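You operate a simulated robot arm through the tools that you are given. There is no shell and no other tool. Be economical: measure what you need, move in short steps, check, and stop when the job is done.

You are at the controls of a simulated robot arm. One attempt, no reset.

Task
Take the sealed yellow tin and put it on the steel top by the cream pot. Turn the white heat dial to on. Take the white twine cone and put it on top of the flat silver box. Take the green kitchen sponge on the top of the cart with red cloth and put it away on the steel top by the green tank. Take the small yellow bunch and put it on the top deck of the blue trolley. Open the left glass door, put the bobbin with green top on the upper left cooler shelf, then shut the door. Do these in any order. Set down upright: sealed yellow tin, white twine cone, bobbin with green top.

The check looks at the end state, three seconds after you hand in, the way a careful person would. Anything else that was tipped, shoved, dropped, spilled or broken makes it a failure. Flat cloth is picked up by pressing the open fingertips on it (5 to 10 N) and closing them slowly along it; thin cloth reads only 2 to 8 mm in the jaws.

Robot
A 6-joint arm with a fingered hand on a trunk, on a base that drives. Base frame: it is fixed to the floor where the robot stands at the start and does not move with it; the origin is under the middle of the robot, x ahead of it, y to its left, z up. Units: mm, degrees, N and s.
With the tool pointing down near the work surface it reaches from about 100 to 620 mm from the robot's upright axis, wherever it stands. Its first joint turns from -166.0 to 166.0 degrees. Places, roughly: bobbin with green top (6x6x8 cm) [-7000, 1800, 800]; flat silver box (8x8x4 cm) [-4700, 2100, 900]; green kitchen sponge (8x5x4 cm) [-5000, 1800, 900]; left glass door [-3500, -400, 1100]; sealed yellow tin (7x7x10 cm) [500, 200, 500]; small yellow bunch (7x17x7 cm) [-5000, 1200, 1000]; steel top by the cream pot [600, 100, 900]; steel top by the green tank [600, 2100, 900]; top deck of the blue trolley [-1200, -700, 700]; upper left cooler shelf [-3400, -700, 1200]; white heat dial [400, 0, 900]; white twine cone (7x7x13 cm) [-4800, 1800, 1000]. Payload 4 kg.
Tool frame: the origin (TCP) lies between the finger pads and is the grasp point; the fingertips stand 26 mm ahead of it; z points along the fingers, y is the line along which they close. Largest opening 148 mm; the body of the gripper starts 73 mm behind the TCP. The gripper is a hand of 3 fingers: y runs from the thumb to the fingers, the wrist lies at [0, 0, -239] in the tool frame, and closing takes about 1.5 s.
Orientation is told as [roll, pitch, yaw] about the base's x, y, z axes, in that order, counted from this pose: with the fingers straight down and closing along the base's y, the tool's x points along the base's -x, its y along +y and its z along -z.

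Tools
- The arm moves only by the tool apply_moves. Its argument "steps" is a list of rows, each an object (a shift or turn left out is 0, a gripper value left out holds the last) with "delta_pos": the shift along the base's x, y, z in units of 50 mm (1.0 is 50 mm), a list of three; "rotation": the turn, a rotation vector about the base's x, y, z in units of 6 degrees (1.0 is 6 degrees), a list of three; "gripper": the opening, from 0 (shut) to 1 (fully open). In form: [{"delta_pos": [tx, ty, tz], "rotation": [rx, ry, rz], "gripper": gripper}, ...]. A call has 1 to 20 rows; each row shifts and turns the commanded pose from where the row before left it. A call with a number of a shift or a turn outside -1 to 1 is refused whole. Rows are played at 5 a second. More than 50 mm and 8.6 degrees between two rows, or a gripper value outside its range, and nothing of the call is played. A pose out of reach is approached as far as the arm can. The call stops where the force on the tool passes 40 N (or 10 N more than at its start, if that is more) or the arm is blocked; 0.2 s more then pass. Each finger travels about 153 mm/s and halts on what it meets, pressing with about 28 N; the grip force reading is that of the motor and also rises with nothing between the fingers. The clock runs only during rows and for 0.2 s after the last one: add rows that do not move to give the fingers time. The reply holds the time, the measured pose of the TCP, the force on the tool along the base axes, the opening and the grip force, in the units named above and with some noise, with the torque about the TCP (base axes, N m) and any sound that the robot's microphone picked up.
- Cameras (640 x 400 px; columns grow to the right, rows downward): "scene" is now at [47.9, 192.7, 1536.9]; the picture's right is [-0.25, -0.97, 0.00], its down [-0.74, 0.19, -0.64] and it looks along [0.62, -0.16, -0.77] (base axes); focal length 260 px, centre (320, 200). "wrist" rides on the gripper at [68, -39, -90] in the tool frame; the picture's right is [0.50, 0.87, 0.00], its down [-0.66, 0.38, -0.65] and it looks along [-0.57, 0.33, 0.76] (tool axes); focal length 222 px, centre (320, 200). There is no depth. A picture from a camera that has moved, and an enlarged one, comes with that camera's place and axes in the base frame and with its lens. The place of the scene camera against the robot may be out by one fixed shift of up to 12 mm in any direction.
- camera(camera): a new picture of that camera. It takes no simulated time.
- move_column(by): slides the trunk up (or, below 0, down) by that many mm; the arm and the scene camera ride with it, the base frame stays. It gives what a move gives, with no picture.
- drive_base(legs): drives the robot by 1 to 6 legs, each [ahead, left, turn to the left] in mm, mm and degrees, along the robot's own axes; the way and the turn of a leg run together, so that a leg with both is an arc; at most 1500 mm and 180 degrees a leg. The arm and the cameras ride along, it lands a little off, and it stops where it bumps. It gives what a move gives.
- hand_shape(shape): the hand has 3 fingers and takes this shape, open, in about a second: jaw (thumb against the fingers, like two jaws); tri (thumb and two fingers); tip (a fingertip pinch); poke (one finger out to press); point (the index stretched); flat (the hand flat); cup (the hand cupped); fist (a fist). The gripper value then closes the fingers along that shape, each until it touches; the sizes above hold for jaw. It gives what a move gives, with no picture.
- head_to(pan, tilt): turns the head with the scene camera to pan (to the left, within 120 degrees either way) and tilt (down, from -29 to 69), counted from straight ahead of the robot. It gives what a move gives.
- close_up(camera, box): a new picture of the part [left, top, right, bottom] of that camera's present view, enlarged. It takes no simulated time.
- sign_off(): hands the job in; it is judged then, once.

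Go step by step. Nothing tells you exact positions but the pictures and the camera data: compare them with the known pose of the tool, close in by small moves and look again before you grip or let go. The budget is 196 turns and 174 pictures, counting those below and the enlarged ones. Unless the task says otherwise, let go and move clear before handing in, and close with one line.

The tools are called after "Request:" as a command line: name --argument value ..., lists and objects as JSON in quotes. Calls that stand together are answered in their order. apply_moves: Moves the arm, as the interface text tells. Its arguments: {"type":"object","properties":{"steps":{"type":"array","items":{"type":"object","properties":{"delta_pos":{"type":"array","items":{"type":"number"}},"rotation":{"type":"array","items":{"type":"number"}},"gripper":{"type":"number"}}}}},"required":["steps"]} The other tools are called the same way: move_column (by) slides the trunk up or down; hand_shape (shape) gives the hand a shape; drive_base (legs) drives the base; head_to (pan, tilt) turns the head that bears the scene camera; camera (camera) takes a picture; close_up (camera, box) takes an enlarged picture of a part of a camera's view; sign_off () hands the job in.

At the start:

```text
clock: 0.0
eef_pos: [344.8, 23.8, 1257.2]
tool_rot: [-0.1, 0.0, 0.1]
force: [-0.1, -0.1, 0.3]
wrist_torque: [0.03, 0.0, 0.02]
opening: 147.9
gripper_force: 0.0
shape: jaw
trunk travel left (down, up): [-275.0, 42.0]
robot x, y, heading: [2.8, 2.3, -0.2]
head pan, tilt: [-14.4, 50.2]
```

scene: 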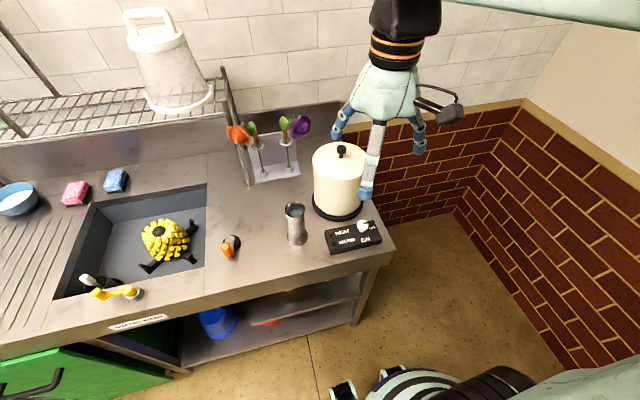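
wrist: 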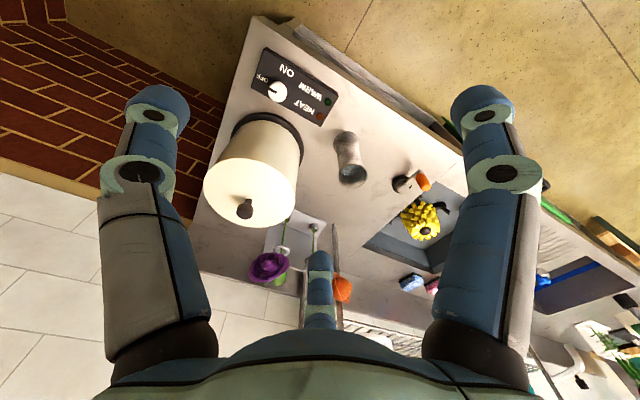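

I see the counter with the cream pot, heat control box and a shelf below. I'll look more closely at the dial and at the under-shelf, where the yellow tin should be.

Request:
close_up --camera "scene" --box '[270, 130, 430, 260]'

Request:
close_up --camera "scene" --box '[160, 240, 400, 390]'

Request:
close_up --camera "wrist" --box '[230, 40, 350, 130]'

```text
3.08 times, centred on (350, 195) of scene
camera zoom: at [47.9, 192.7, 1536.9], right [-0.25, -0.97, 0.0], down [-0.74, 0.19, -0.64], along [0.62, -0.16, -0.77], focal length 798 px, centre (228, 215)
```

zoom: 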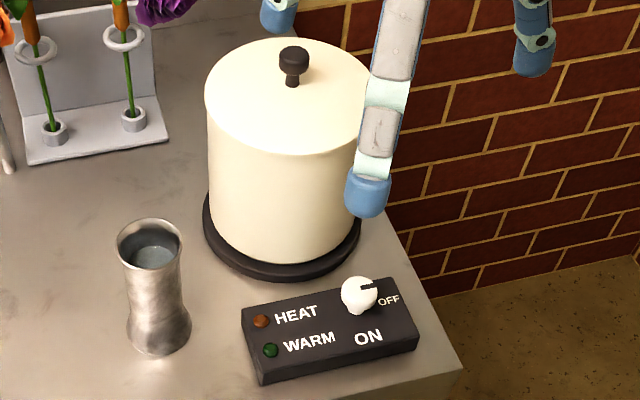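

```text
2.67 times, centred on (280, 315) of scene
camera zoom: at [47.9, 192.7, 1536.9], right [-0.25, -0.97, 0.0], down [-0.74, 0.19, -0.64], along [0.62, -0.16, -0.77], focal length 692 px, centre (427, -107)
```

zoom: 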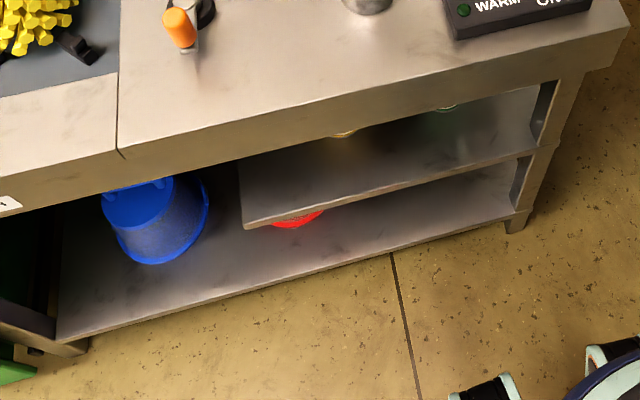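

```text
4.44 times, centred on (290, 85) of wrist
camera zoom: at [275.5, -15.8, 1346.2], right [-0.5, 0.87, 0.0], down [0.66, 0.38, 0.65], along [0.57, 0.33, -0.76], focal length 987 px, centre (453, 711)
```

zoom: 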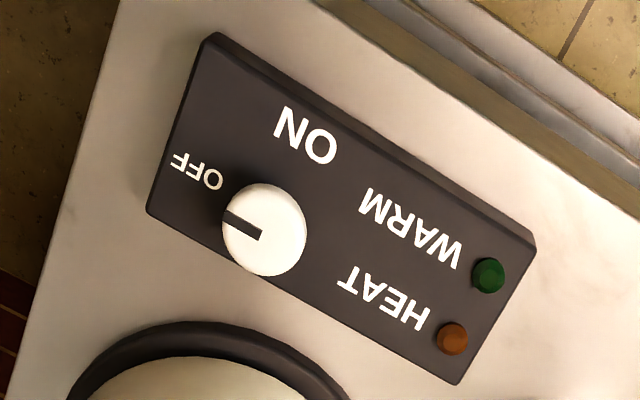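

The dial points to OFF (toward -y) and ON lies toward -x, so it needs about 90° clockwise seen from above. I put the dial near (408, -25, 940); I'll go above it, part-close the hand and look.

Request:
apply_moves --steps '[{"delta_pos": [0.65, -0.5, 0], "gripper": 0.4, "rotation": [0, 0, 1]}, {"delta_pos": [0.6, -0.5, -0.6], "rotation": [0, 0, 1]}, {"delta_pos": [0, 0, -1], "rotation": [0, 0, 1]}, {"delta_pos": [0, 0, -1], "rotation": [0, 0, 1]}, {"delta_pos": [0, 0, -1], "rotation": [0, 0, 1]}, {"rotation": [0, 0, 1]}, {}]'

Request:
camera --camera "wrist"

Request:
camera --camera "scene"

```text
clock: 1.6
eef_pos: [406.5, -28.3, 1074.9]
tool_rot: [-0.1, 0.0, 36.1]
force: [0.1, -0.4, -0.6]
wrist_torque: [-0.01, -0.02, 0.0]
opening: 59.5
gripper_force: 0.0
shape: jaw
trunk travel left (down, up): [-275.0, 42.0]
robot x, y, heading: [-2.7, 0.8, 0.1]
head pan, tilt: [-14.4, 50.2]
```

```text
168 pictures are left
camera wrist: at [373.1, -99.4, 1165.4], right [-0.91, 0.41, 0.0], down [0.31, 0.69, 0.65], along [0.27, 0.6, -0.76], focal length 222 px, centre (320, 200)
```

wrist: 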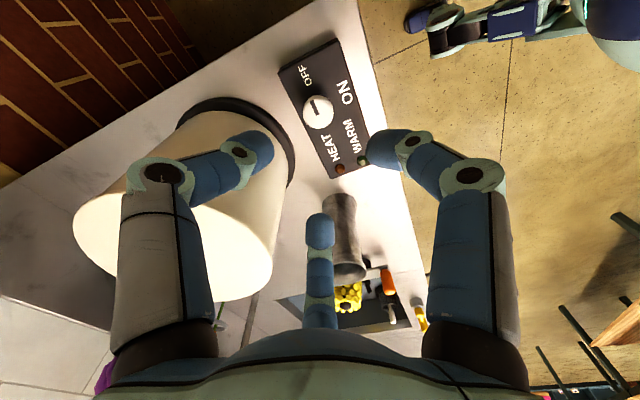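

```text
167 pictures are left
camera scene: at [48.2, 192.7, 1536.9], right [-0.25, -0.97, 0.0], down [-0.74, 0.19, -0.64], along [0.62, -0.16, -0.77], focal length 260 px, centre (320, 200)
```

scene: 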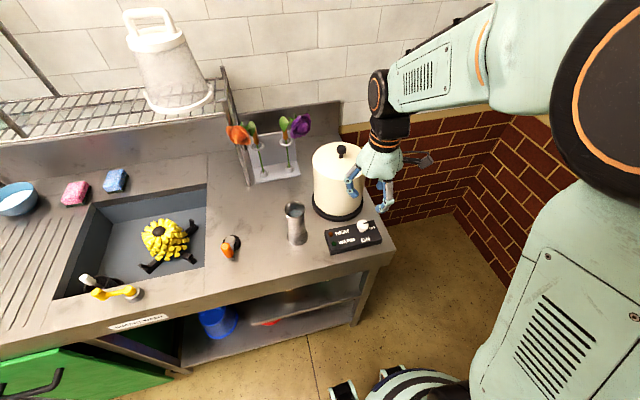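

The dial sits almost directly under the TCP. The pot is close, so I'll turn to a yaw of about 66° and use several short strokes. I'm descending partway to check clearance.

Request:
apply_moves --steps '[{"delta_pos": [0.03, 0.04, -0.5], "rotation": [0, 0, 1]}, {"delta_pos": [0, 0, -0.5], "rotation": [0, 0, 1]}, {"delta_pos": [0, 0, -0.5], "rotation": [0, 0, 1]}, {"rotation": [0, 0, 1]}, {"rotation": [0, 0, 1]}, {}]'

Request:
camera --camera "wrist"

Request:
close_up --camera "scene" --box '[290, 110, 450, 270]'

```text
clock: 3.0
eef_pos: [409.2, -24.1, 999.9]
tool_rot: [0.0, -0.1, 66.1]
force: [0.4, 0.2, -0.1]
wrist_torque: [0.02, 0.03, -0.02]
opening: 59.6
gripper_force: 0.1
shape: jaw
trunk travel left (down, up): [-275.0, 42.0]
robot x, y, heading: [2.3, 0.4, 0.0]
head pan, tilt: [-14.4, 50.2]
```

```text
166 pictures are left
camera wrist: at [415.3, -102.9, 1090.2], right [-0.99, -0.11, 0.0], down [-0.08, 0.75, 0.65], along [-0.07, 0.65, -0.76], focal length 222 px, centre (320, 200)
```

wrist: 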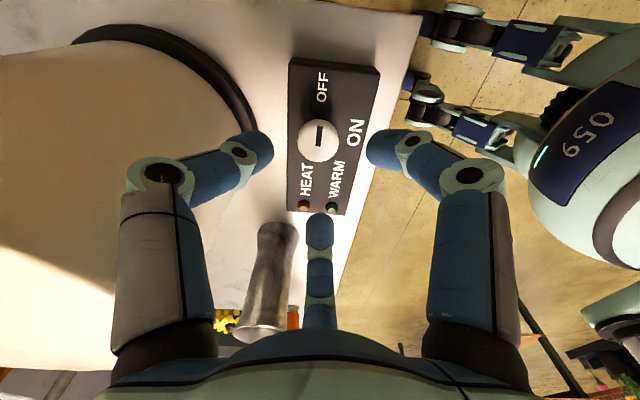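

```text
2.50 times, centred on (370, 190) of scene
camera zoom: at [47.8, 192.7, 1536.9], right [-0.25, -0.97, 0.0], down [-0.74, 0.19, -0.64], along [0.62, -0.16, -0.77], focal length 649 px, centre (195, 225)
```

zoom: 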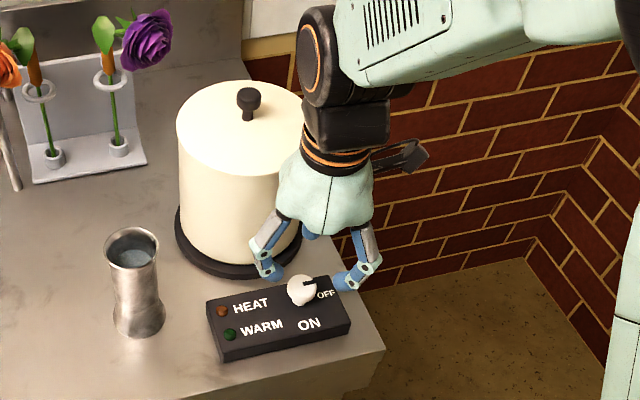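

The dial is centred under the fingers and the thumb clears the pot. I'll descend around the dial.

Request:
apply_moves --steps '[{"delta_pos": [0, -0.05, -0.4]}, {"delta_pos": [0, 0, -0.3]}, {"delta_pos": [0, 0, -0.25]}, {"delta_pos": [0, 0, -0.15]}, {}]'

Request:
camera --camera "wrist"

Request:
close_up --camera "scene" --box '[290, 110, 450, 270]'

```text
clock: 4.2
eef_pos: [408.2, -28.2, 946.2]
tool_rot: [0.0, -0.2, 66.0]
force: [0.1, 0.3, 0.0]
wrist_torque: [-0.01, -0.02, 0.02]
opening: 59.5
gripper_force: 0.2
shape: jaw
trunk travel left (down, up): [-275.0, 42.0]
robot x, y, heading: [-0.4, -2.9, 0.1]
head pan, tilt: [-14.4, 50.2]
```

```text
164 pictures are left
camera wrist: at [414.7, -105.2, 1035.4], right [-0.99, -0.1, 0.0], down [-0.08, 0.75, 0.65], along [-0.07, 0.65, -0.76], focal length 222 px, centre (320, 200)
```

wrist: 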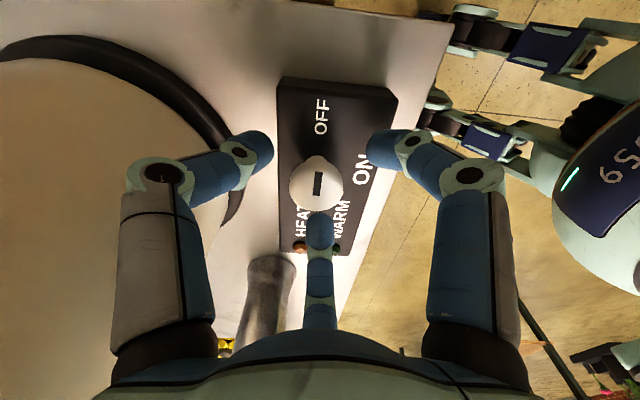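

```text
2.50 times, centred on (370, 190) of scene
camera zoom: at [47.8, 192.7, 1536.9], right [-0.25, -0.97, 0.0], down [-0.74, 0.19, -0.64], along [0.62, -0.16, -0.77], focal length 649 px, centre (195, 225)
```

zoom: 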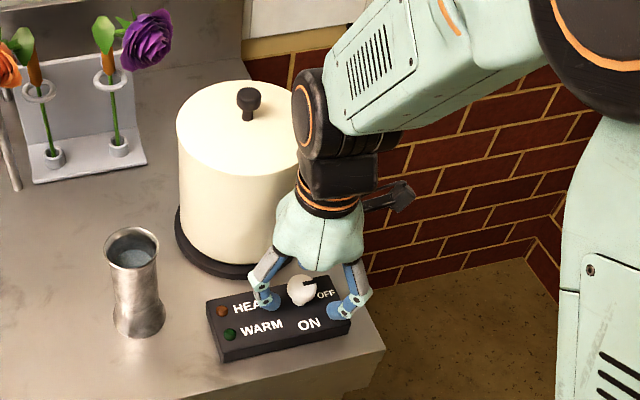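

The views agree best on a dial top at about z=925, centred at (408, -25). I'll go down a further 10 mm, shift slightly, and close.

Request:
apply_moves --steps '[{"delta_pos": [0, 0.06, -0.12]}, {"delta_pos": [0, 0, -0.1]}, {"gripper": 0.25}, {"gripper": 0.15}, {"gripper": 0.1}, {"gripper": 0.0}, {}, {}, {}]'

Request:
close_up --camera "scene" --box '[290, 110, 450, 270]'

Request:
camera --camera "wrist"

```text
clock: 6.2
eef_pos: [408.5, -24.3, 933.9]
tool_rot: [0.1, 0.0, 66.0]
force: [1.4, -0.5, -19.1]
wrist_torque: [0.19, 0.33, -0.03]
opening: 12.3
gripper_force: 28.0
shape: jaw
trunk travel left (down, up): [-275.0, 42.0]
robot x, y, heading: [2.4, -1.0, 0.0]
head pan, tilt: [-14.4, 50.2]
```

```text
2.50 times, centred on (370, 190) of scene
camera zoom: at [49.4, 192.5, 1536.7], right [-0.25, -0.97, 0.0], down [-0.74, 0.19, -0.64], along [0.62, -0.16, -0.77], focal length 649 px, centre (195, 225)
```

zoom: 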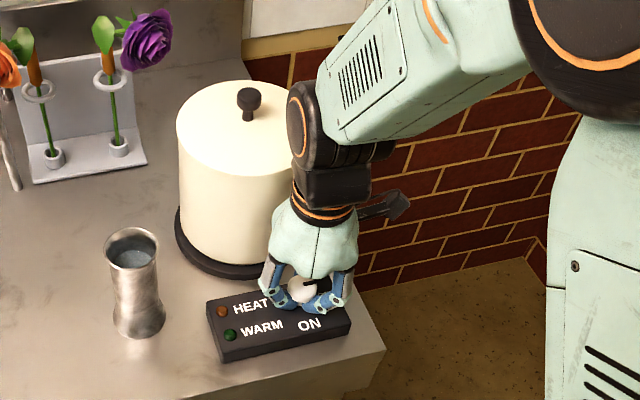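

```text
161 pictures are left
camera wrist: at [415.6, -102.0, 1023.7], right [-0.99, -0.1, 0.0], down [-0.08, 0.75, 0.65], along [-0.07, 0.65, -0.76], focal length 222 px, centre (320, 200)
```

wrist: 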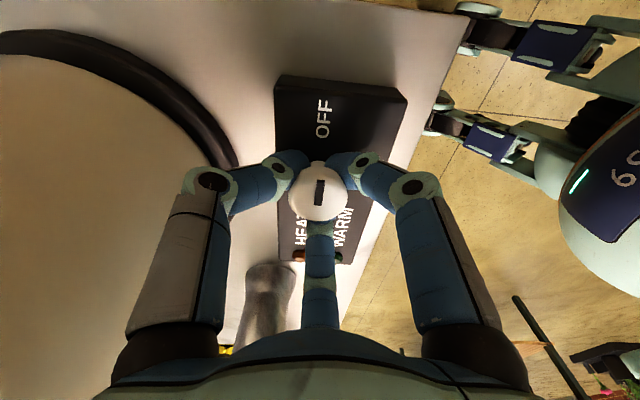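

The fingers have closed on the dial. I'll turn it 36° clockwise and check.

Request:
apply_moves --steps '[{"rotation": [0, 0, -1]}, {"rotation": [0, 0, -1]}, {"rotation": [0, 0, -1]}, {"rotation": [0, 0, -1]}, {"rotation": [0, 0, -1]}, {}]'

Request:
close_up --camera "scene" --box '[290, 110, 450, 270]'

Request:
camera --camera "wrist"

```text
clock: 7.6
eef_pos: [410.7, -24.0, 934.5]
tool_rot: [0.0, 0.1, 35.9]
force: [-1.4, 2.7, -33.3]
wrist_torque: [0.33, 0.19, 0.01]
opening: 11.5
gripper_force: 27.8
shape: jaw
trunk travel left (down, up): [-275.0, 42.0]
robot x, y, heading: [-1.9, 1.3, 0.1]
head pan, tilt: [-14.4, 50.2]
```

```text
2.50 times, centred on (370, 190) of scene
camera zoom: at [50.1, 192.9, 1536.7], right [-0.25, -0.97, 0.0], down [-0.74, 0.19, -0.64], along [0.62, -0.16, -0.77], focal length 649 px, centre (195, 225)
```

zoom: 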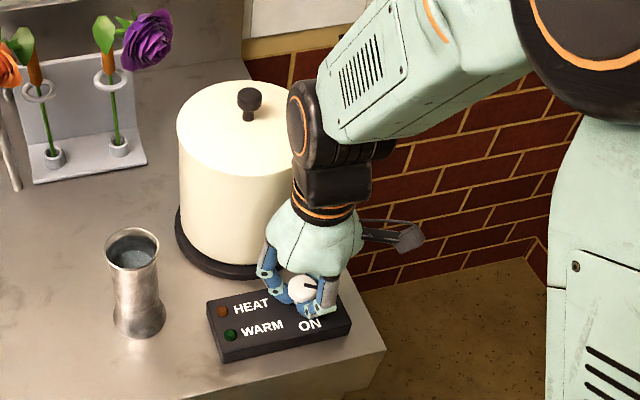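

```text
159 pictures are left
camera wrist: at [376.4, -95.7, 1024.5], right [-0.91, 0.41, 0.0], down [0.31, 0.69, 0.65], along [0.26, 0.6, -0.76], focal length 222 px, centre (320, 200)
```

wrist: 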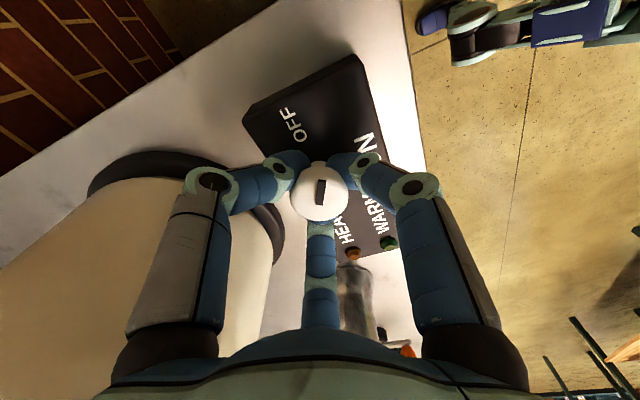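

The dial is following the hand. I'll continue 12° more and then regrip.

Request:
apply_moves --steps '[{"delta_pos": [0, 0, -0.02], "rotation": [0, 0, -1]}, {"rotation": [0, 0, -1]}, {}]'

Request:
camera --camera "wrist"

```text
clock: 8.4
eef_pos: [409.1, -23.5, 934.1]
tool_rot: [0.1, 0.2, 24.0]
force: [-1.9, 4.2, -28.5]
wrist_torque: [0.41, 0.18, 0.04]
opening: 11.7
gripper_force: 27.8
shape: jaw
trunk travel left (down, up): [-275.0, 42.0]
robot x, y, heading: [1.4, 0.7, 0.2]
head pan, tilt: [-14.4, 50.2]
```

```text
158 pictures are left
camera wrist: at [362.3, -87.5, 1024.3], right [-0.81, 0.59, 0.0], down [0.45, 0.61, 0.65], along [0.38, 0.53, -0.76], focal length 222 px, centre (320, 200)
```

wrist: 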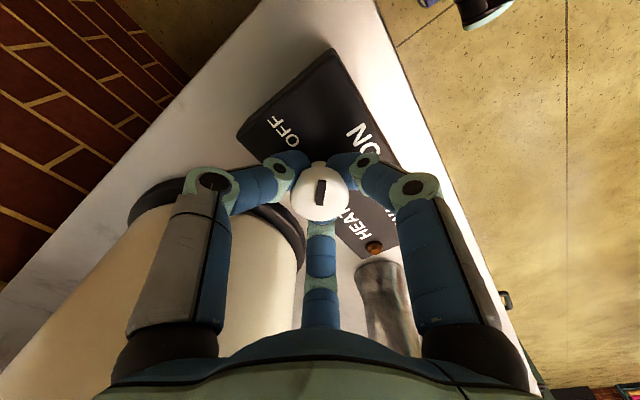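

It's turned about 42° so far. I'll release, lift, rotate back and grip again.

Request:
apply_moves --steps '[{"gripper": 0.15}, {"gripper": 0.25}, {"gripper": 0.3}, {"delta_pos": [0, 0, 0.5]}, {"delta_pos": [0, 0, 0.4]}, {"rotation": [0, 0, 1]}, {"rotation": [0, 0, 1]}, {"rotation": [0, 0, 1]}, {"rotation": [0, 0, 1]}, {"rotation": [0, 0, 1]}, {"rotation": [0, 0, 1]}, {"rotation": [0, 0, 1]}, {"gripper": 0.4}, {}]'

Request:
camera --camera "wrist"

```text
clock: 11.4
eef_pos: [408.5, -25.3, 979.5]
tool_rot: [0.0, 0.0, 66.0]
force: [0.4, -0.4, -1.2]
wrist_torque: [-0.01, -0.02, -0.01]
opening: 58.7
gripper_force: 0.1
shape: jaw
trunk travel left (down, up): [-275.0, 42.0]
robot x, y, heading: [3.0, -0.8, 0.0]
head pan, tilt: [-14.4, 50.2]
```

```text
157 pictures are left
camera wrist: at [415.3, -102.5, 1069.0], right [-0.99, -0.1, 0.0], down [-0.08, 0.75, 0.65], along [-0.07, 0.65, -0.76], focal length 222 px, centre (320, 200)
```

wrist: 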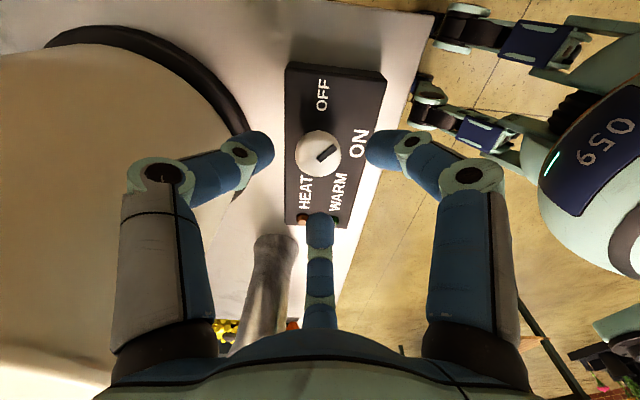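

Good: the pointer is about halfway. Second stroke.

Request:
apply_moves --steps '[{"delta_pos": [0, 0, -0.4]}, {"delta_pos": [0, 0, -0.3]}, {"delta_pos": [0, 0, -0.22]}, {"gripper": 0.25}, {"gripper": 0.15}, {"gripper": 0.1}, {"gripper": 0.0}, {}, {}, {}, {"rotation": [0, 0, -1]}, {"rotation": [0, 0, -1]}, {"rotation": [0, 0, -1]}, {"rotation": [0, 0, -1]}, {"rotation": [0, 0, -1]}, {"delta_pos": [0, 0, -0.02], "rotation": [0, 0, -1]}, {"rotation": [0, 0, -1]}, {}]'

Request:
camera --camera "wrist"

```text
clock: 15.2
eef_pos: [409.9, -24.7, 932.4]
tool_rot: [0.1, -0.1, 23.9]
force: [0.0, -1.0, 1.4]
wrist_torque: [0.37, 0.18, -0.02]
opening: 11.8
gripper_force: 28.2
shape: jaw
trunk travel left (down, up): [-275.0, 42.0]
robot x, y, heading: [-0.9, -3.1, 0.2]
head pan, tilt: [-14.4, 50.2]
```

```text
156 pictures are left
camera wrist: at [361.8, -87.8, 1022.2], right [-0.81, 0.59, 0.0], down [0.44, 0.61, 0.65], along [0.39, 0.53, -0.76], focal length 222 px, centre (320, 200)
```

wrist: 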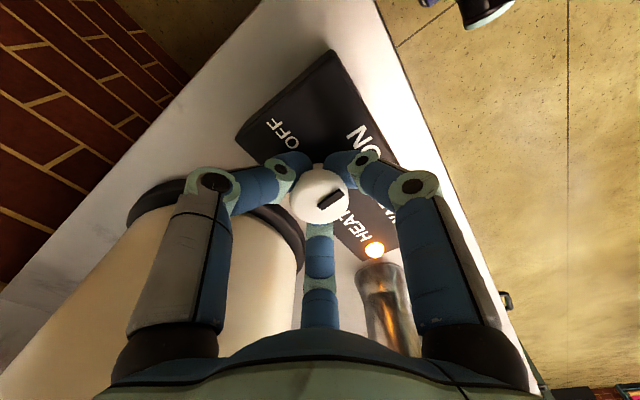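

The HEAT lamp is lit and the pointer is on ON. I'll release, back off upward, and look under the counter for the tin.

Request:
apply_moves --steps '[{"gripper": 0.15}, {"gripper": 0.25}, {"gripper": 0.3}, {"delta_pos": [0, 0, 0.5]}, {"delta_pos": [0, 0, 0.6]}, {"delta_pos": [-0.6, 0, 1]}, {"delta_pos": [-1, 0, 1], "rotation": [0, 0, -1]}, {"delta_pos": [-0.5, 0, 0.5], "rotation": [0, 0, -1]}, {"rotation": [0, 0, -1]}, {"rotation": [0, 0, -1]}]'

Request:
close_up --camera "scene" --box '[270, 130, 430, 260]'

```text
refused: row 6 steps farther than a row can; nothing moved
```

```text
3.08 times, centred on (350, 195) of scene
camera zoom: at [47.8, 192.4, 1537.0], right [-0.25, -0.97, 0.0], down [-0.74, 0.19, -0.64], along [0.62, -0.16, -0.77], focal length 798 px, centre (228, 215)
```

zoom: 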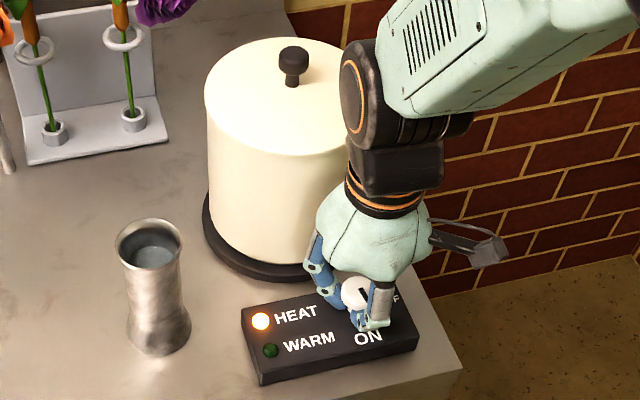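

The row limit is 50 mm in total length; I'll redo the retreat with smaller rows.

Request:
apply_moves --steps '[{"gripper": 0.15}, {"gripper": 0.25}, {"gripper": 0.3}, {"delta_pos": [0, 0, 0.5]}, {"delta_pos": [0, 0, 0.6]}, {"delta_pos": [-0.3, 0, 0.9]}, {"delta_pos": [-0.5, 0, 0.8], "rotation": [0, 0, -1]}, {"delta_pos": [-0.8, 0, 0.5], "rotation": [0, 0, -1]}, {"delta_pos": [-0.8, 0, 0.5], "rotation": [0, 0, -1]}, {"rotation": [0, 0, -1]}]'

Request:
close_up --camera "scene" --box '[270, 130, 430, 260]'

```text
clock: 17.4
eef_pos: [286.5, -24.2, 1120.3]
tool_rot: [0.1, 0.1, -0.1]
force: [-0.4, 0.0, -0.3]
wrist_torque: [0.02, 0.05, -0.02]
opening: 43.8
gripper_force: 0.0
shape: jaw
trunk travel left (down, up): [-275.0, 42.0]
robot x, y, heading: [-2.7, -1.2, 0.1]
head pan, tilt: [-14.4, 50.2]
```

```text
3.08 times, centred on (350, 195) of scene
camera zoom: at [49.2, 192.6, 1536.9], right [-0.25, -0.97, 0.0], down [-0.74, 0.19, -0.64], along [0.62, -0.16, -0.77], focal length 798 px, centre (228, 215)
```

zoom: 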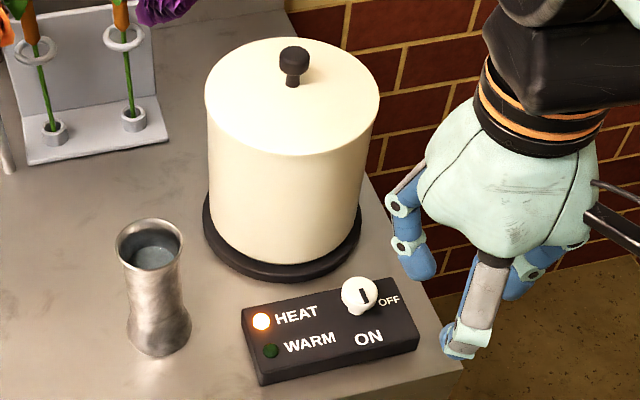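

The dial is done. Next I'll back the base up and look under the counter from lower down.

Request:
drive_base --legs '[[-450, 0, 0]]'

Request:
head_to --pan 0 --tilt 45

Request:
move_column --by -270

Request:
camera --camera "scene"

```text
clock: 20.1
eef_pos: [-156.3, -25.7, 1120.4]
tool_rot: [0.1, 0.1, 0.0]
force: [-0.3, -0.2, 0.4]
wrist_torque: [-0.01, -0.01, -0.01]
opening: 44.2
gripper_force: 0.1
shape: jaw
trunk travel left (down, up): [-275.0, 42.0]
robot x, y, heading: [-444.8, -3.4, -0.3]
head pan, tilt: [-14.4, 50.2]
```

```text
clock: 20.9
eef_pos: [-157.1, -25.2, 1120.6]
tool_rot: [0.0, 0.0, 0.0]
force: [0.5, 1.5, 0.0]
wrist_torque: [0.0, -0.02, -0.02]
opening: 44.2
gripper_force: 0.1
shape: jaw
trunk travel left (down, up): [-275.0, 42.0]
robot x, y, heading: [-443.1, -1.4, -0.2]
head pan, tilt: [0.0, 45.0]
```

```text
clock: 23.6
eef_pos: [-155.8, -24.1, 851.5]
tool_rot: [0.1, 0.1, -0.1]
force: [0.4, 0.8, -0.2]
wrist_torque: [-0.02, 0.0, 0.04]
opening: 43.9
gripper_force: 0.1
shape: jaw
trunk travel left (down, up): [-5.0, 312.0]
robot x, y, heading: [-438.8, 1.9, 0.3]
head pan, tilt: [0.0, 45.0]
```

```text
153 pictures are left
camera scene: at [-336.1, 211.9, 1270.4], right [0.0, -1.0, 0.0], down [-0.71, 0.0, -0.71], along [0.71, 0.0, -0.71], focal length 260 px, centre (320, 200)
```

scene: 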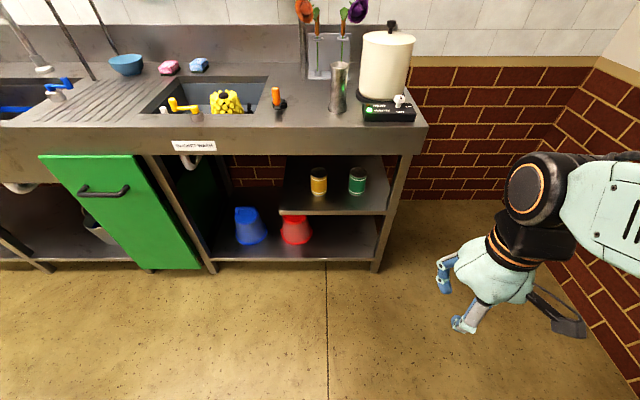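

Now I can see the yellow tin (left) and a green tin (right) on the mid shelf. The lamp looks green now, so I'll zoom in on that and on the tins.

Request:
close_up --camera "scene" --box '[340, 70, 440, 135]'

Request:
close_up --camera "scene" --box '[260, 120, 420, 260]'

```text
6.15 times, centred on (390, 102) of scene
camera zoom: at [-336.1, 211.9, 1270.4], right [0.0, -1.0, 0.0], down [-0.71, 0.0, -0.71], along [0.71, 0.0, -0.71], focal length 1597 px, centre (-111, 800)
```

zoom: 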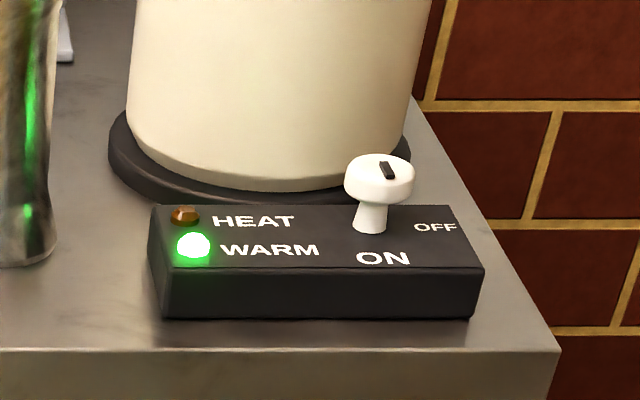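

```text
2.86 times, centred on (340, 190) of scene
camera zoom: at [-336.1, 211.9, 1270.4], right [0.0, -1.0, 0.0], down [-0.71, 0.0, -0.71], along [0.71, 0.0, -0.71], focal length 742 px, centre (263, 229)
```

zoom: 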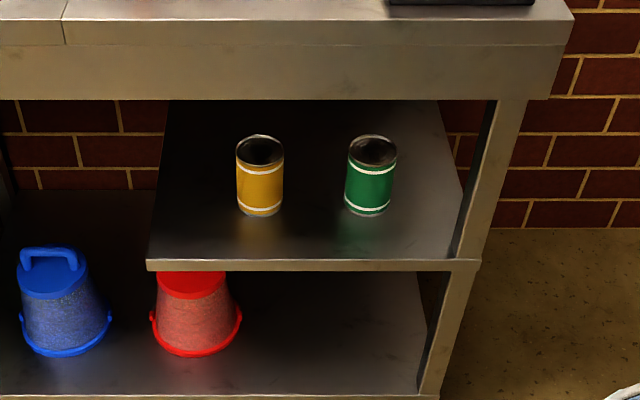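

The WARM lamp means the heating has run, and the dial is still at ON. The yellow tin is at about (523, 216) on the shelf near z=480. The fingers spread 120° apart in this shape, so I'll look at other hand shapes for a horizontal reach.

Request:
hand_shape --shape "tri"

Request:
camera --camera "wrist"

Request:
hand_shape --shape "tip"

Request:
camera --camera "wrist"

Request:
hand_shape --shape "jaw"

Request:
camera --camera "wrist"

```text
clock: 24.5
eef_pos: [-155.7, -24.3, 849.9]
tool_rot: [0.0, 0.0, 0.0]
force: [0.6, -0.2, 0.0]
wrist_torque: [0.01, -0.02, 0.0]
opening: 147.9
gripper_force: 0.2
shape: tri
trunk travel left (down, up): [-5.0, 312.0]
robot x, y, heading: [-439.3, 3.3, -0.1]
head pan, tilt: [0.0, 45.0]
```

```text
150 pictures are left
camera wrist: at [-224.8, -64.1, 940.2], right [-0.5, 0.87, 0.0], down [0.66, 0.38, 0.65], along [0.57, 0.33, -0.76], focal length 222 px, centre (320, 200)
```

wrist: 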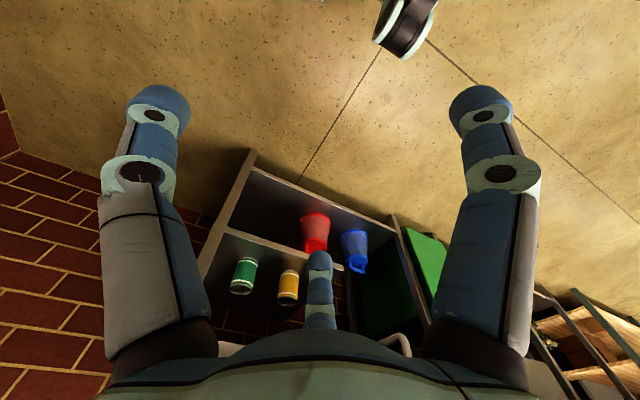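

```text
clock: 25.4
eef_pos: [-155.6, -24.4, 848.8]
tool_rot: [0.0, 0.0, 0.0]
force: [-0.8, 0.1, -0.1]
wrist_torque: [0.01, -0.01, 0.01]
opening: 147.9
gripper_force: 0.1
shape: tip
trunk travel left (down, up): [-5.0, 312.0]
robot x, y, heading: [-441.6, -1.6, -0.1]
head pan, tilt: [0.0, 45.0]
```

```text
149 pictures are left
camera wrist: at [-224.8, -64.1, 940.2], right [-0.5, 0.87, 0.0], down [0.66, 0.38, 0.65], along [0.57, 0.33, -0.76], focal length 222 px, centre (320, 200)
```

wrist: 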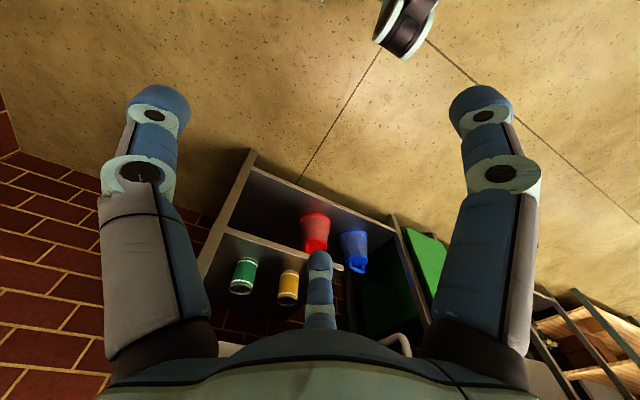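

```text
clock: 26.3
eef_pos: [-155.2, -23.4, 851.0]
tool_rot: [0.0, 0.0, 0.0]
force: [-0.1, -0.9, -0.3]
wrist_torque: [0.0, 0.0, 0.01]
opening: 147.8
gripper_force: 0.0
shape: jaw
trunk travel left (down, up): [-5.0, 312.0]
robot x, y, heading: [-438.8, 1.5, -0.2]
head pan, tilt: [0.0, 45.0]
```

```text
148 pictures are left
camera wrist: at [-224.8, -64.1, 940.2], right [-0.5, 0.87, 0.0], down [0.66, 0.38, 0.65], along [0.57, 0.33, -0.76], focal length 222 px, centre (320, 200)
```

wrist: 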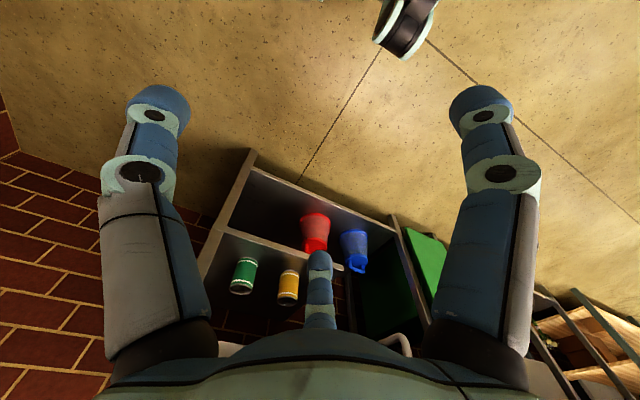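

All three of those shapes show the same 120° layout. I'll grip the tin with the hand horizontal: the two fingers straddling its sides and the thumb on its lid. First I'll turn the hand in free space, yaw +90 and then pitch up while extending.

Request:
apply_moves --steps '[{"rotation": [0, 0, 1], "delta_pos": [0.5, 0, 0]}, {"rotation": [0, 0, 1], "delta_pos": [0.5, 0, 0]}, {"rotation": [0, 0, 1]}, {"rotation": [0, 0, 1]}, {"rotation": [0, 0, 1]}, {"rotation": [0, 0, 1]}, {"rotation": [0, 0, 1]}, {"rotation": [0, 0, 1]}, {"rotation": [0, 0, 1]}, {"rotation": [0, 0, 1]}, {"rotation": [0, 0, 1]}, {"rotation": [0, 0, 1]}, {"rotation": [0, 0, 1]}, {"rotation": [0, 0, 1]}, {"rotation": [0, 0, 1]}]'

Request:
apply_moves --steps '[{"rotation": [0, -1, 0], "delta_pos": [0.4, 0, -0.3]}, {"rotation": [0, -1, 0], "delta_pos": [0.4, 0, -0.3]}, {"rotation": [0, -1, 0], "delta_pos": [0.4, 0, -0.3]}, {"rotation": [0, -1, 0], "delta_pos": [0.4, 0, -0.3]}, {"rotation": [0, -1, 0], "delta_pos": [0.4, 0, -0.3]}, {"rotation": [0, -1, 0], "delta_pos": [0.4, 0, -0.3]}, {"rotation": [0, -1, 0], "delta_pos": [0.4, 0, -0.3]}, {"rotation": [0, -1, 0], "delta_pos": [0.4, 0, -0.3]}, {"rotation": [0, -1, 0], "delta_pos": [0.4, 0, -0.3]}, {"rotation": [0, -1, 0], "delta_pos": [0.4, 0, -0.3]}, {"rotation": [0, -1, 0], "delta_pos": [0.4, 0, -0.3]}, {"rotation": [0, -1, 0], "delta_pos": [0.2, 0, -0.3]}, {"rotation": [0, -1, 0], "delta_pos": [0, 0, -0.3]}, {"rotation": [0, -1, 0], "delta_pos": [0, 0, -0.3]}, {"rotation": [0, -1, 0], "delta_pos": [0, 0, -0.3]}, {}]'

Request:
camera --camera "scene"

```text
clock: 29.5
eef_pos: [-107.8, 27.8, 849.7]
tool_rot: [-0.1, 0.5, 89.6]
force: [-0.7, -0.3, -0.1]
wrist_torque: [0.01, -0.01, 0.02]
opening: 148.0
gripper_force: 0.1
shape: jaw
out of reach, approached as far as the arm can: row 14, 15
trunk travel left (down, up): [-5.0, 312.0]
robot x, y, heading: [-444.6, -0.0, 0.1]
head pan, tilt: [0.0, 45.0]
```

```text
clock: 32.9
eef_pos: [88.6, 42.9, 649.6]
tool_rot: [-81.3, 0.9, 84.8]
force: [0.8, -0.1, -0.1]
wrist_torque: [-0.01, 0.03, -0.01]
opening: 147.9
gripper_force: 0.1
shape: jaw
out of reach, approached as far as the arm can: row 6, 7, 8, 11, 12, 13, 14, 15
trunk travel left (down, up): [-5.0, 312.0]
robot x, y, heading: [-440.1, 2.0, -0.2]
head pan, tilt: [0.0, 45.0]
```

```text
147 pictures are left
camera scene: at [-336.0, 211.9, 1270.4], right [0.0, -1.0, 0.0], down [-0.71, 0.0, -0.71], along [0.71, 0.0, -0.71], focal length 260 px, centre (320, 200)
```

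scene: 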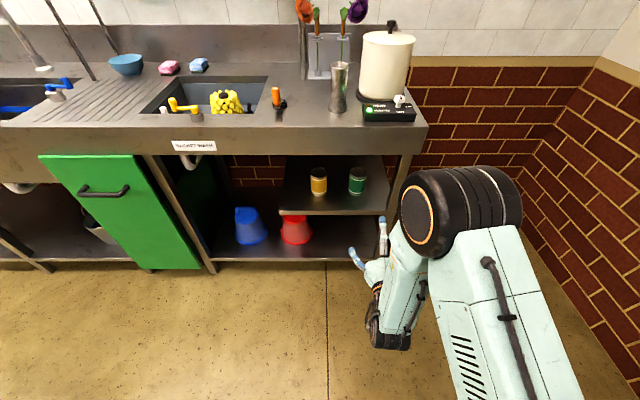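

The hand is now nearly horizontal with the thumb up. I'll drive left and forward so it lines up with the yellow tin.

Request:
drive_base --legs '[[0, 180, 0], [200, 0, 0]]'

Request:
head_to --pan -10 --tilt 55

Request:
camera --camera "scene"

Request:
camera --camera "wrist"

```text
clock: 36.3
eef_pos: [284.7, 219.6, 648.9]
tool_rot: [-81.3, 0.9, 84.5]
force: [-0.2, 0.2, 0.0]
wrist_torque: [-0.01, 0.01, 0.02]
opening: 148.0
gripper_force: 0.0
shape: jaw
trunk travel left (down, up): [-5.0, 312.0]
robot x, y, heading: [-245.5, 182.3, -0.3]
head pan, tilt: [0.0, 45.0]
```

```text
clock: 37.0
eef_pos: [284.8, 219.9, 649.3]
tool_rot: [-81.2, 0.9, 84.4]
force: [-0.3, -0.6, -0.3]
wrist_torque: [-0.01, -0.01, 0.02]
opening: 147.8
gripper_force: 0.1
shape: jaw
trunk travel left (down, up): [-5.0, 312.0]
robot x, y, heading: [-245.4, 177.1, -0.2]
head pan, tilt: [-10.0, 55.0]
```

```text
146 pictures are left
camera scene: at [-148.8, 377.3, 1257.0], right [-0.18, -0.98, 0.0], down [-0.81, 0.15, -0.57], along [0.56, -0.1, -0.82], focal length 260 px, centre (320, 200)
```

scene: 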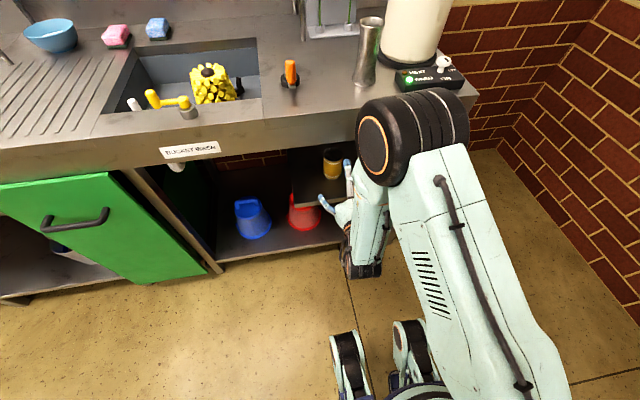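

```text
145 pictures are left
camera wrist: at [194.4, 160.6, 702.7], right [-0.18, -0.5, -0.85], down [-0.64, 0.71, -0.28], along [0.75, 0.49, -0.45], focal length 222 px, centre (320, 200)
```

wrist: 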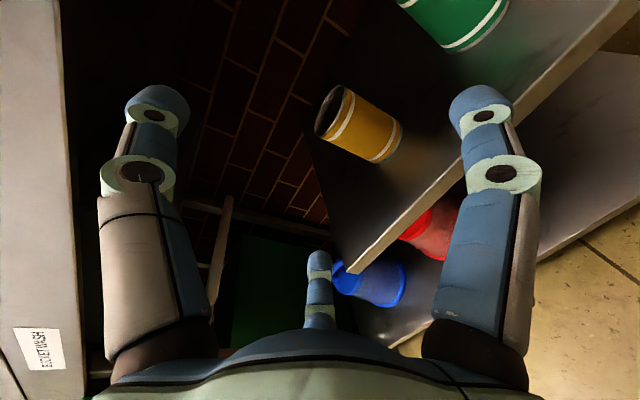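

The tin is at about (495, 213), with the top near z≈585. I'll drive 110 mm closer, then level the hand.

Request:
drive_base --legs '[[110, 0, 0]]'

Request:
apply_moves --steps '[{"rotation": [0, -0.5, 0.4], "delta_pos": [0, 0, -0.3]}, {"rotation": [0, -0.5, 0.4], "delta_pos": [0, 0, -0.3]}, {"rotation": [0, -0.5, 0], "delta_pos": [0, 0, -0.3]}, {}]'

Request:
camera --camera "scene"

Request:
camera --camera "wrist"

```text
clock: 38.2
eef_pos: [395.2, 218.6, 648.8]
tool_rot: [-81.2, 0.8, 84.5]
force: [0.2, 0.2, 0.2]
wrist_torque: [-0.01, 0.0, 0.01]
opening: 147.7
gripper_force: 0.0
shape: jaw
trunk travel left (down, up): [-5.0, 312.0]
robot x, y, heading: [-136.3, 178.2, -0.1]
head pan, tilt: [-10.0, 55.0]
```

```text
clock: 39.2
eef_pos: [384.0, 263.5, 607.6]
tool_rot: [-90.1, 0.6, 88.7]
force: [-0.3, -0.8, -0.5]
wrist_torque: [0.0, 0.02, 0.02]
opening: 148.3
gripper_force: 0.0
shape: jaw
out of reach, approached as far as the arm can: row 1, 2, 3
trunk travel left (down, up): [-5.0, 312.0]
robot x, y, heading: [-135.6, 177.9, -0.2]
head pan, tilt: [-10.0, 55.0]
```

```text
144 pictures are left
camera scene: at [-38.6, 376.8, 1256.9], right [-0.18, -0.98, 0.0], down [-0.81, 0.15, -0.57], along [0.56, -0.1, -0.82], focal length 260 px, centre (320, 200)
```

scene: 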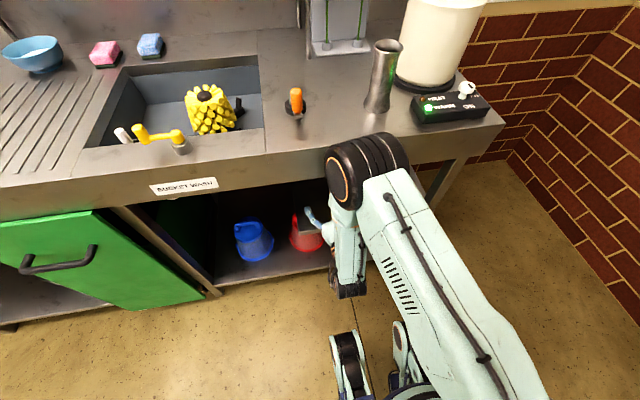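

```text
143 pictures are left
camera wrist: at [290.6, 197.8, 645.6], right [-0.01, -0.51, -0.86], down [-0.64, 0.67, -0.39], along [0.77, 0.55, -0.33], focal length 222 px, centre (320, 200)
```

wrist: 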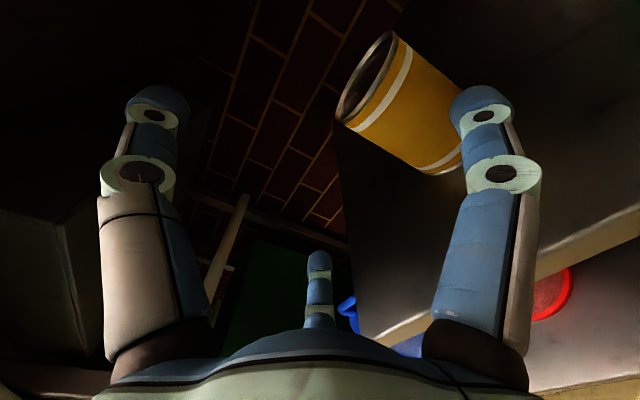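

The hand drifted left because of a wrist-joint limit at this roll. Shifting the base right by 95 mm gives the arm an azimuth that avoids it.

Request:
drive_base --legs '[[0, -95, 0]]'

Request:
apply_moves --steps '[{"delta_pos": [0, 0.4, -0.2]}, {"delta_pos": [0, 0.4, -0.2]}, {}]'

Request:
camera --camera "wrist"

```text
clock: 40.7
eef_pos: [384.2, 167.4, 605.0]
tool_rot: [-90.2, 0.5, 88.7]
force: [0.2, -0.1, 0.7]
wrist_torque: [0.0, 0.01, 0.01]
opening: 147.9
gripper_force: 0.0
shape: jaw
trunk travel left (down, up): [-5.0, 312.0]
robot x, y, heading: [-135.1, 82.2, -0.6]
head pan, tilt: [-10.0, 55.0]
```

```text
clock: 41.5
eef_pos: [382.7, 207.9, 586.2]
tool_rot: [-90.1, 0.6, 88.7]
force: [-0.5, -0.5, 0.4]
wrist_torque: [0.0, -0.02, 0.0]
opening: 147.9
gripper_force: 0.0
shape: jaw
trunk travel left (down, up): [-5.0, 312.0]
robot x, y, heading: [-136.1, 82.2, -0.6]
head pan, tilt: [-10.0, 55.0]
```

```text
142 pictures are left
camera wrist: at [289.1, 141.8, 625.9], right [-0.01, -0.51, -0.86], down [-0.64, 0.67, -0.39], along [0.77, 0.55, -0.33], focal length 222 px, centre (320, 200)
```

wrist: 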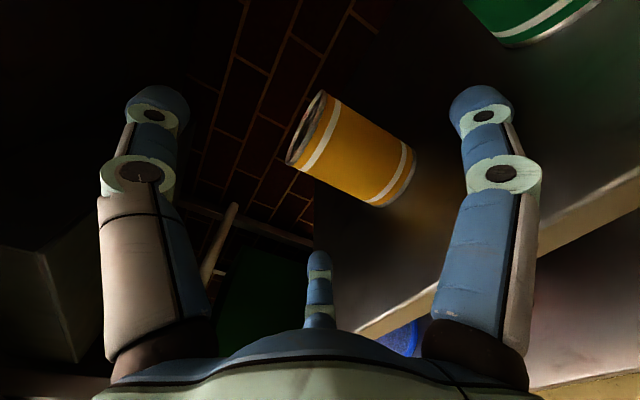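

The two wrist views agree on the tin: centre (474, 210), base z≈490, top ≈596. I'll line up at z=566 and move in.

Request:
apply_moves --steps '[{"delta_pos": [0, 0.04, -0.4]}, {"delta_pos": [0.5, 0, 0]}, {"delta_pos": [0.5, 0, 0]}, {"delta_pos": [0.4, 0, 0]}, {"delta_pos": [0.35, 0, 0]}, {}]'

Request:
camera --camera "wrist"

Request:
camera --camera "scene"

```text
clock: 42.9
eef_pos: [471.5, 208.4, 566.6]
tool_rot: [-90.2, 0.6, 88.7]
force: [0.8, -1.0, 0.2]
wrist_torque: [-0.02, 0.0, 0.0]
opening: 147.6
gripper_force: 0.1
shape: jaw
trunk travel left (down, up): [-5.0, 312.0]
robot x, y, heading: [-135.1, 83.0, -0.4]
head pan, tilt: [-10.0, 55.0]
```

```text
141 pictures are left
camera wrist: at [378.0, 143.4, 606.6], right [-0.01, -0.51, -0.86], down [-0.64, 0.67, -0.39], along [0.77, 0.55, -0.33], focal length 222 px, centre (320, 200)
```

wrist: 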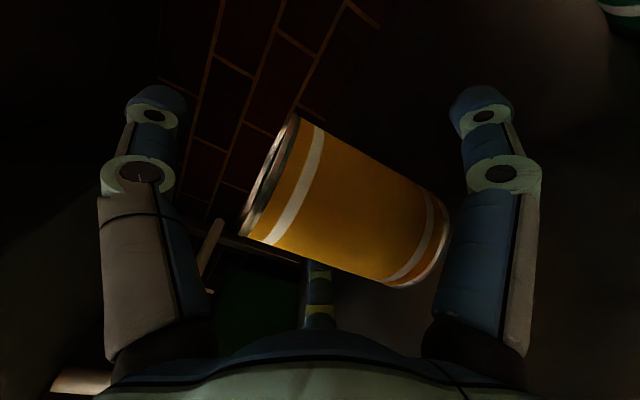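

```text
140 pictures are left
camera scene: at [-39.0, 281.7, 1256.9], right [-0.18, -0.98, 0.0], down [-0.81, 0.15, -0.57], along [0.56, -0.1, -0.82], focal length 260 px, centre (320, 200)
```

scene: 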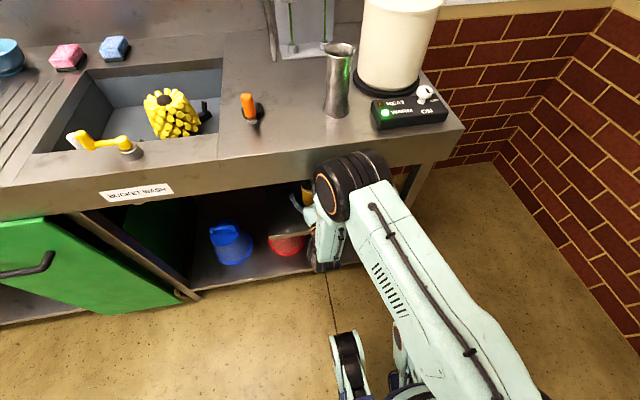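

The tin sits between the fingers as planned. Closing slowly.

Request:
apply_moves --steps '[{"gripper": 0.85}, {"gripper": 0.75}, {"gripper": 0.65}, {"gripper": 0.55}, {"gripper": 0.45}, {"gripper": 0.3}, {"gripper": 0.2}, {"gripper": 0.1}, {"gripper": 0}, {}, {}, {}]'

Request:
camera --camera "wrist"

```text
clock: 45.5
eef_pos: [471.9, 207.9, 568.6]
tool_rot: [-90.1, 0.6, 88.6]
force: [2.9, 0.3, 4.5]
wrist_torque: [0.0, -0.22, -0.04]
opening: 62.4
gripper_force: 27.6
shape: jaw
trunk travel left (down, up): [-5.0, 312.0]
robot x, y, heading: [-135.5, 80.1, -0.3]
head pan, tilt: [-10.0, 55.0]
```

```text
139 pictures are left
camera wrist: at [377.8, 143.4, 606.8], right [-0.01, -0.51, -0.86], down [-0.64, 0.67, -0.39], along [0.77, 0.55, -0.33], focal length 222 px, centre (320, 200)
```

wrist: 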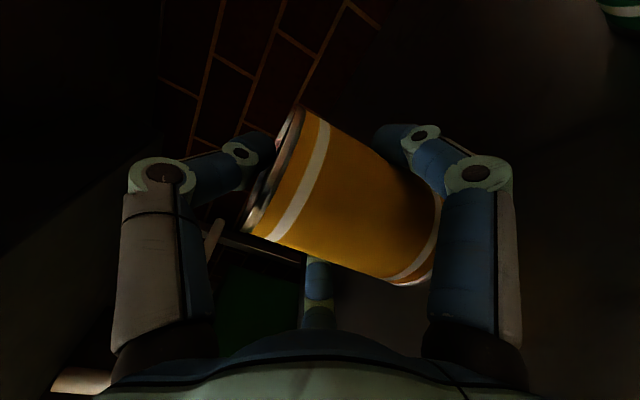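

The grip is firm: thumb on the lid and fingers on the sides. I'll lift 20 mm and check.

Request:
apply_moves --steps '[{"delta_pos": [0, 0, 0.2]}, {"delta_pos": [0, 0, 0.3]}, {}]'

Request:
camera --camera "wrist"

```text
clock: 46.3
eef_pos: [471.8, 211.3, 591.0]
tool_rot: [-90.1, 0.6, 88.6]
force: [0.5, 0.1, -3.0]
wrist_torque: [0.03, 0.0, 0.02]
opening: 62.2
gripper_force: 27.8
shape: jaw
trunk travel left (down, up): [-5.0, 312.0]
robot x, y, heading: [-136.4, 86.6, -0.1]
head pan, tilt: [-10.0, 55.0]
```

```text
138 pictures are left
camera wrist: at [377.7, 145.0, 630.5], right [-0.01, -0.51, -0.86], down [-0.64, 0.67, -0.39], along [0.77, 0.55, -0.33], focal length 222 px, centre (320, 200)
```

wrist: 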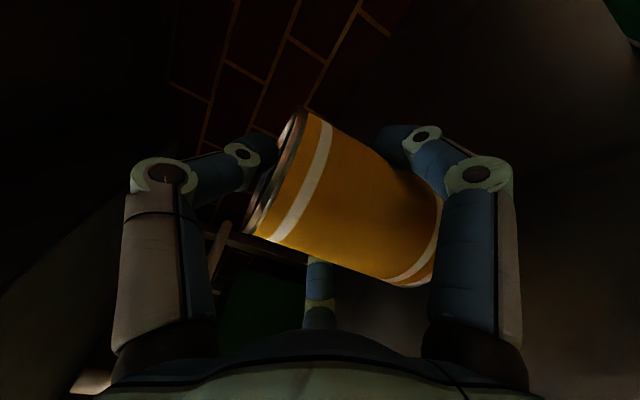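

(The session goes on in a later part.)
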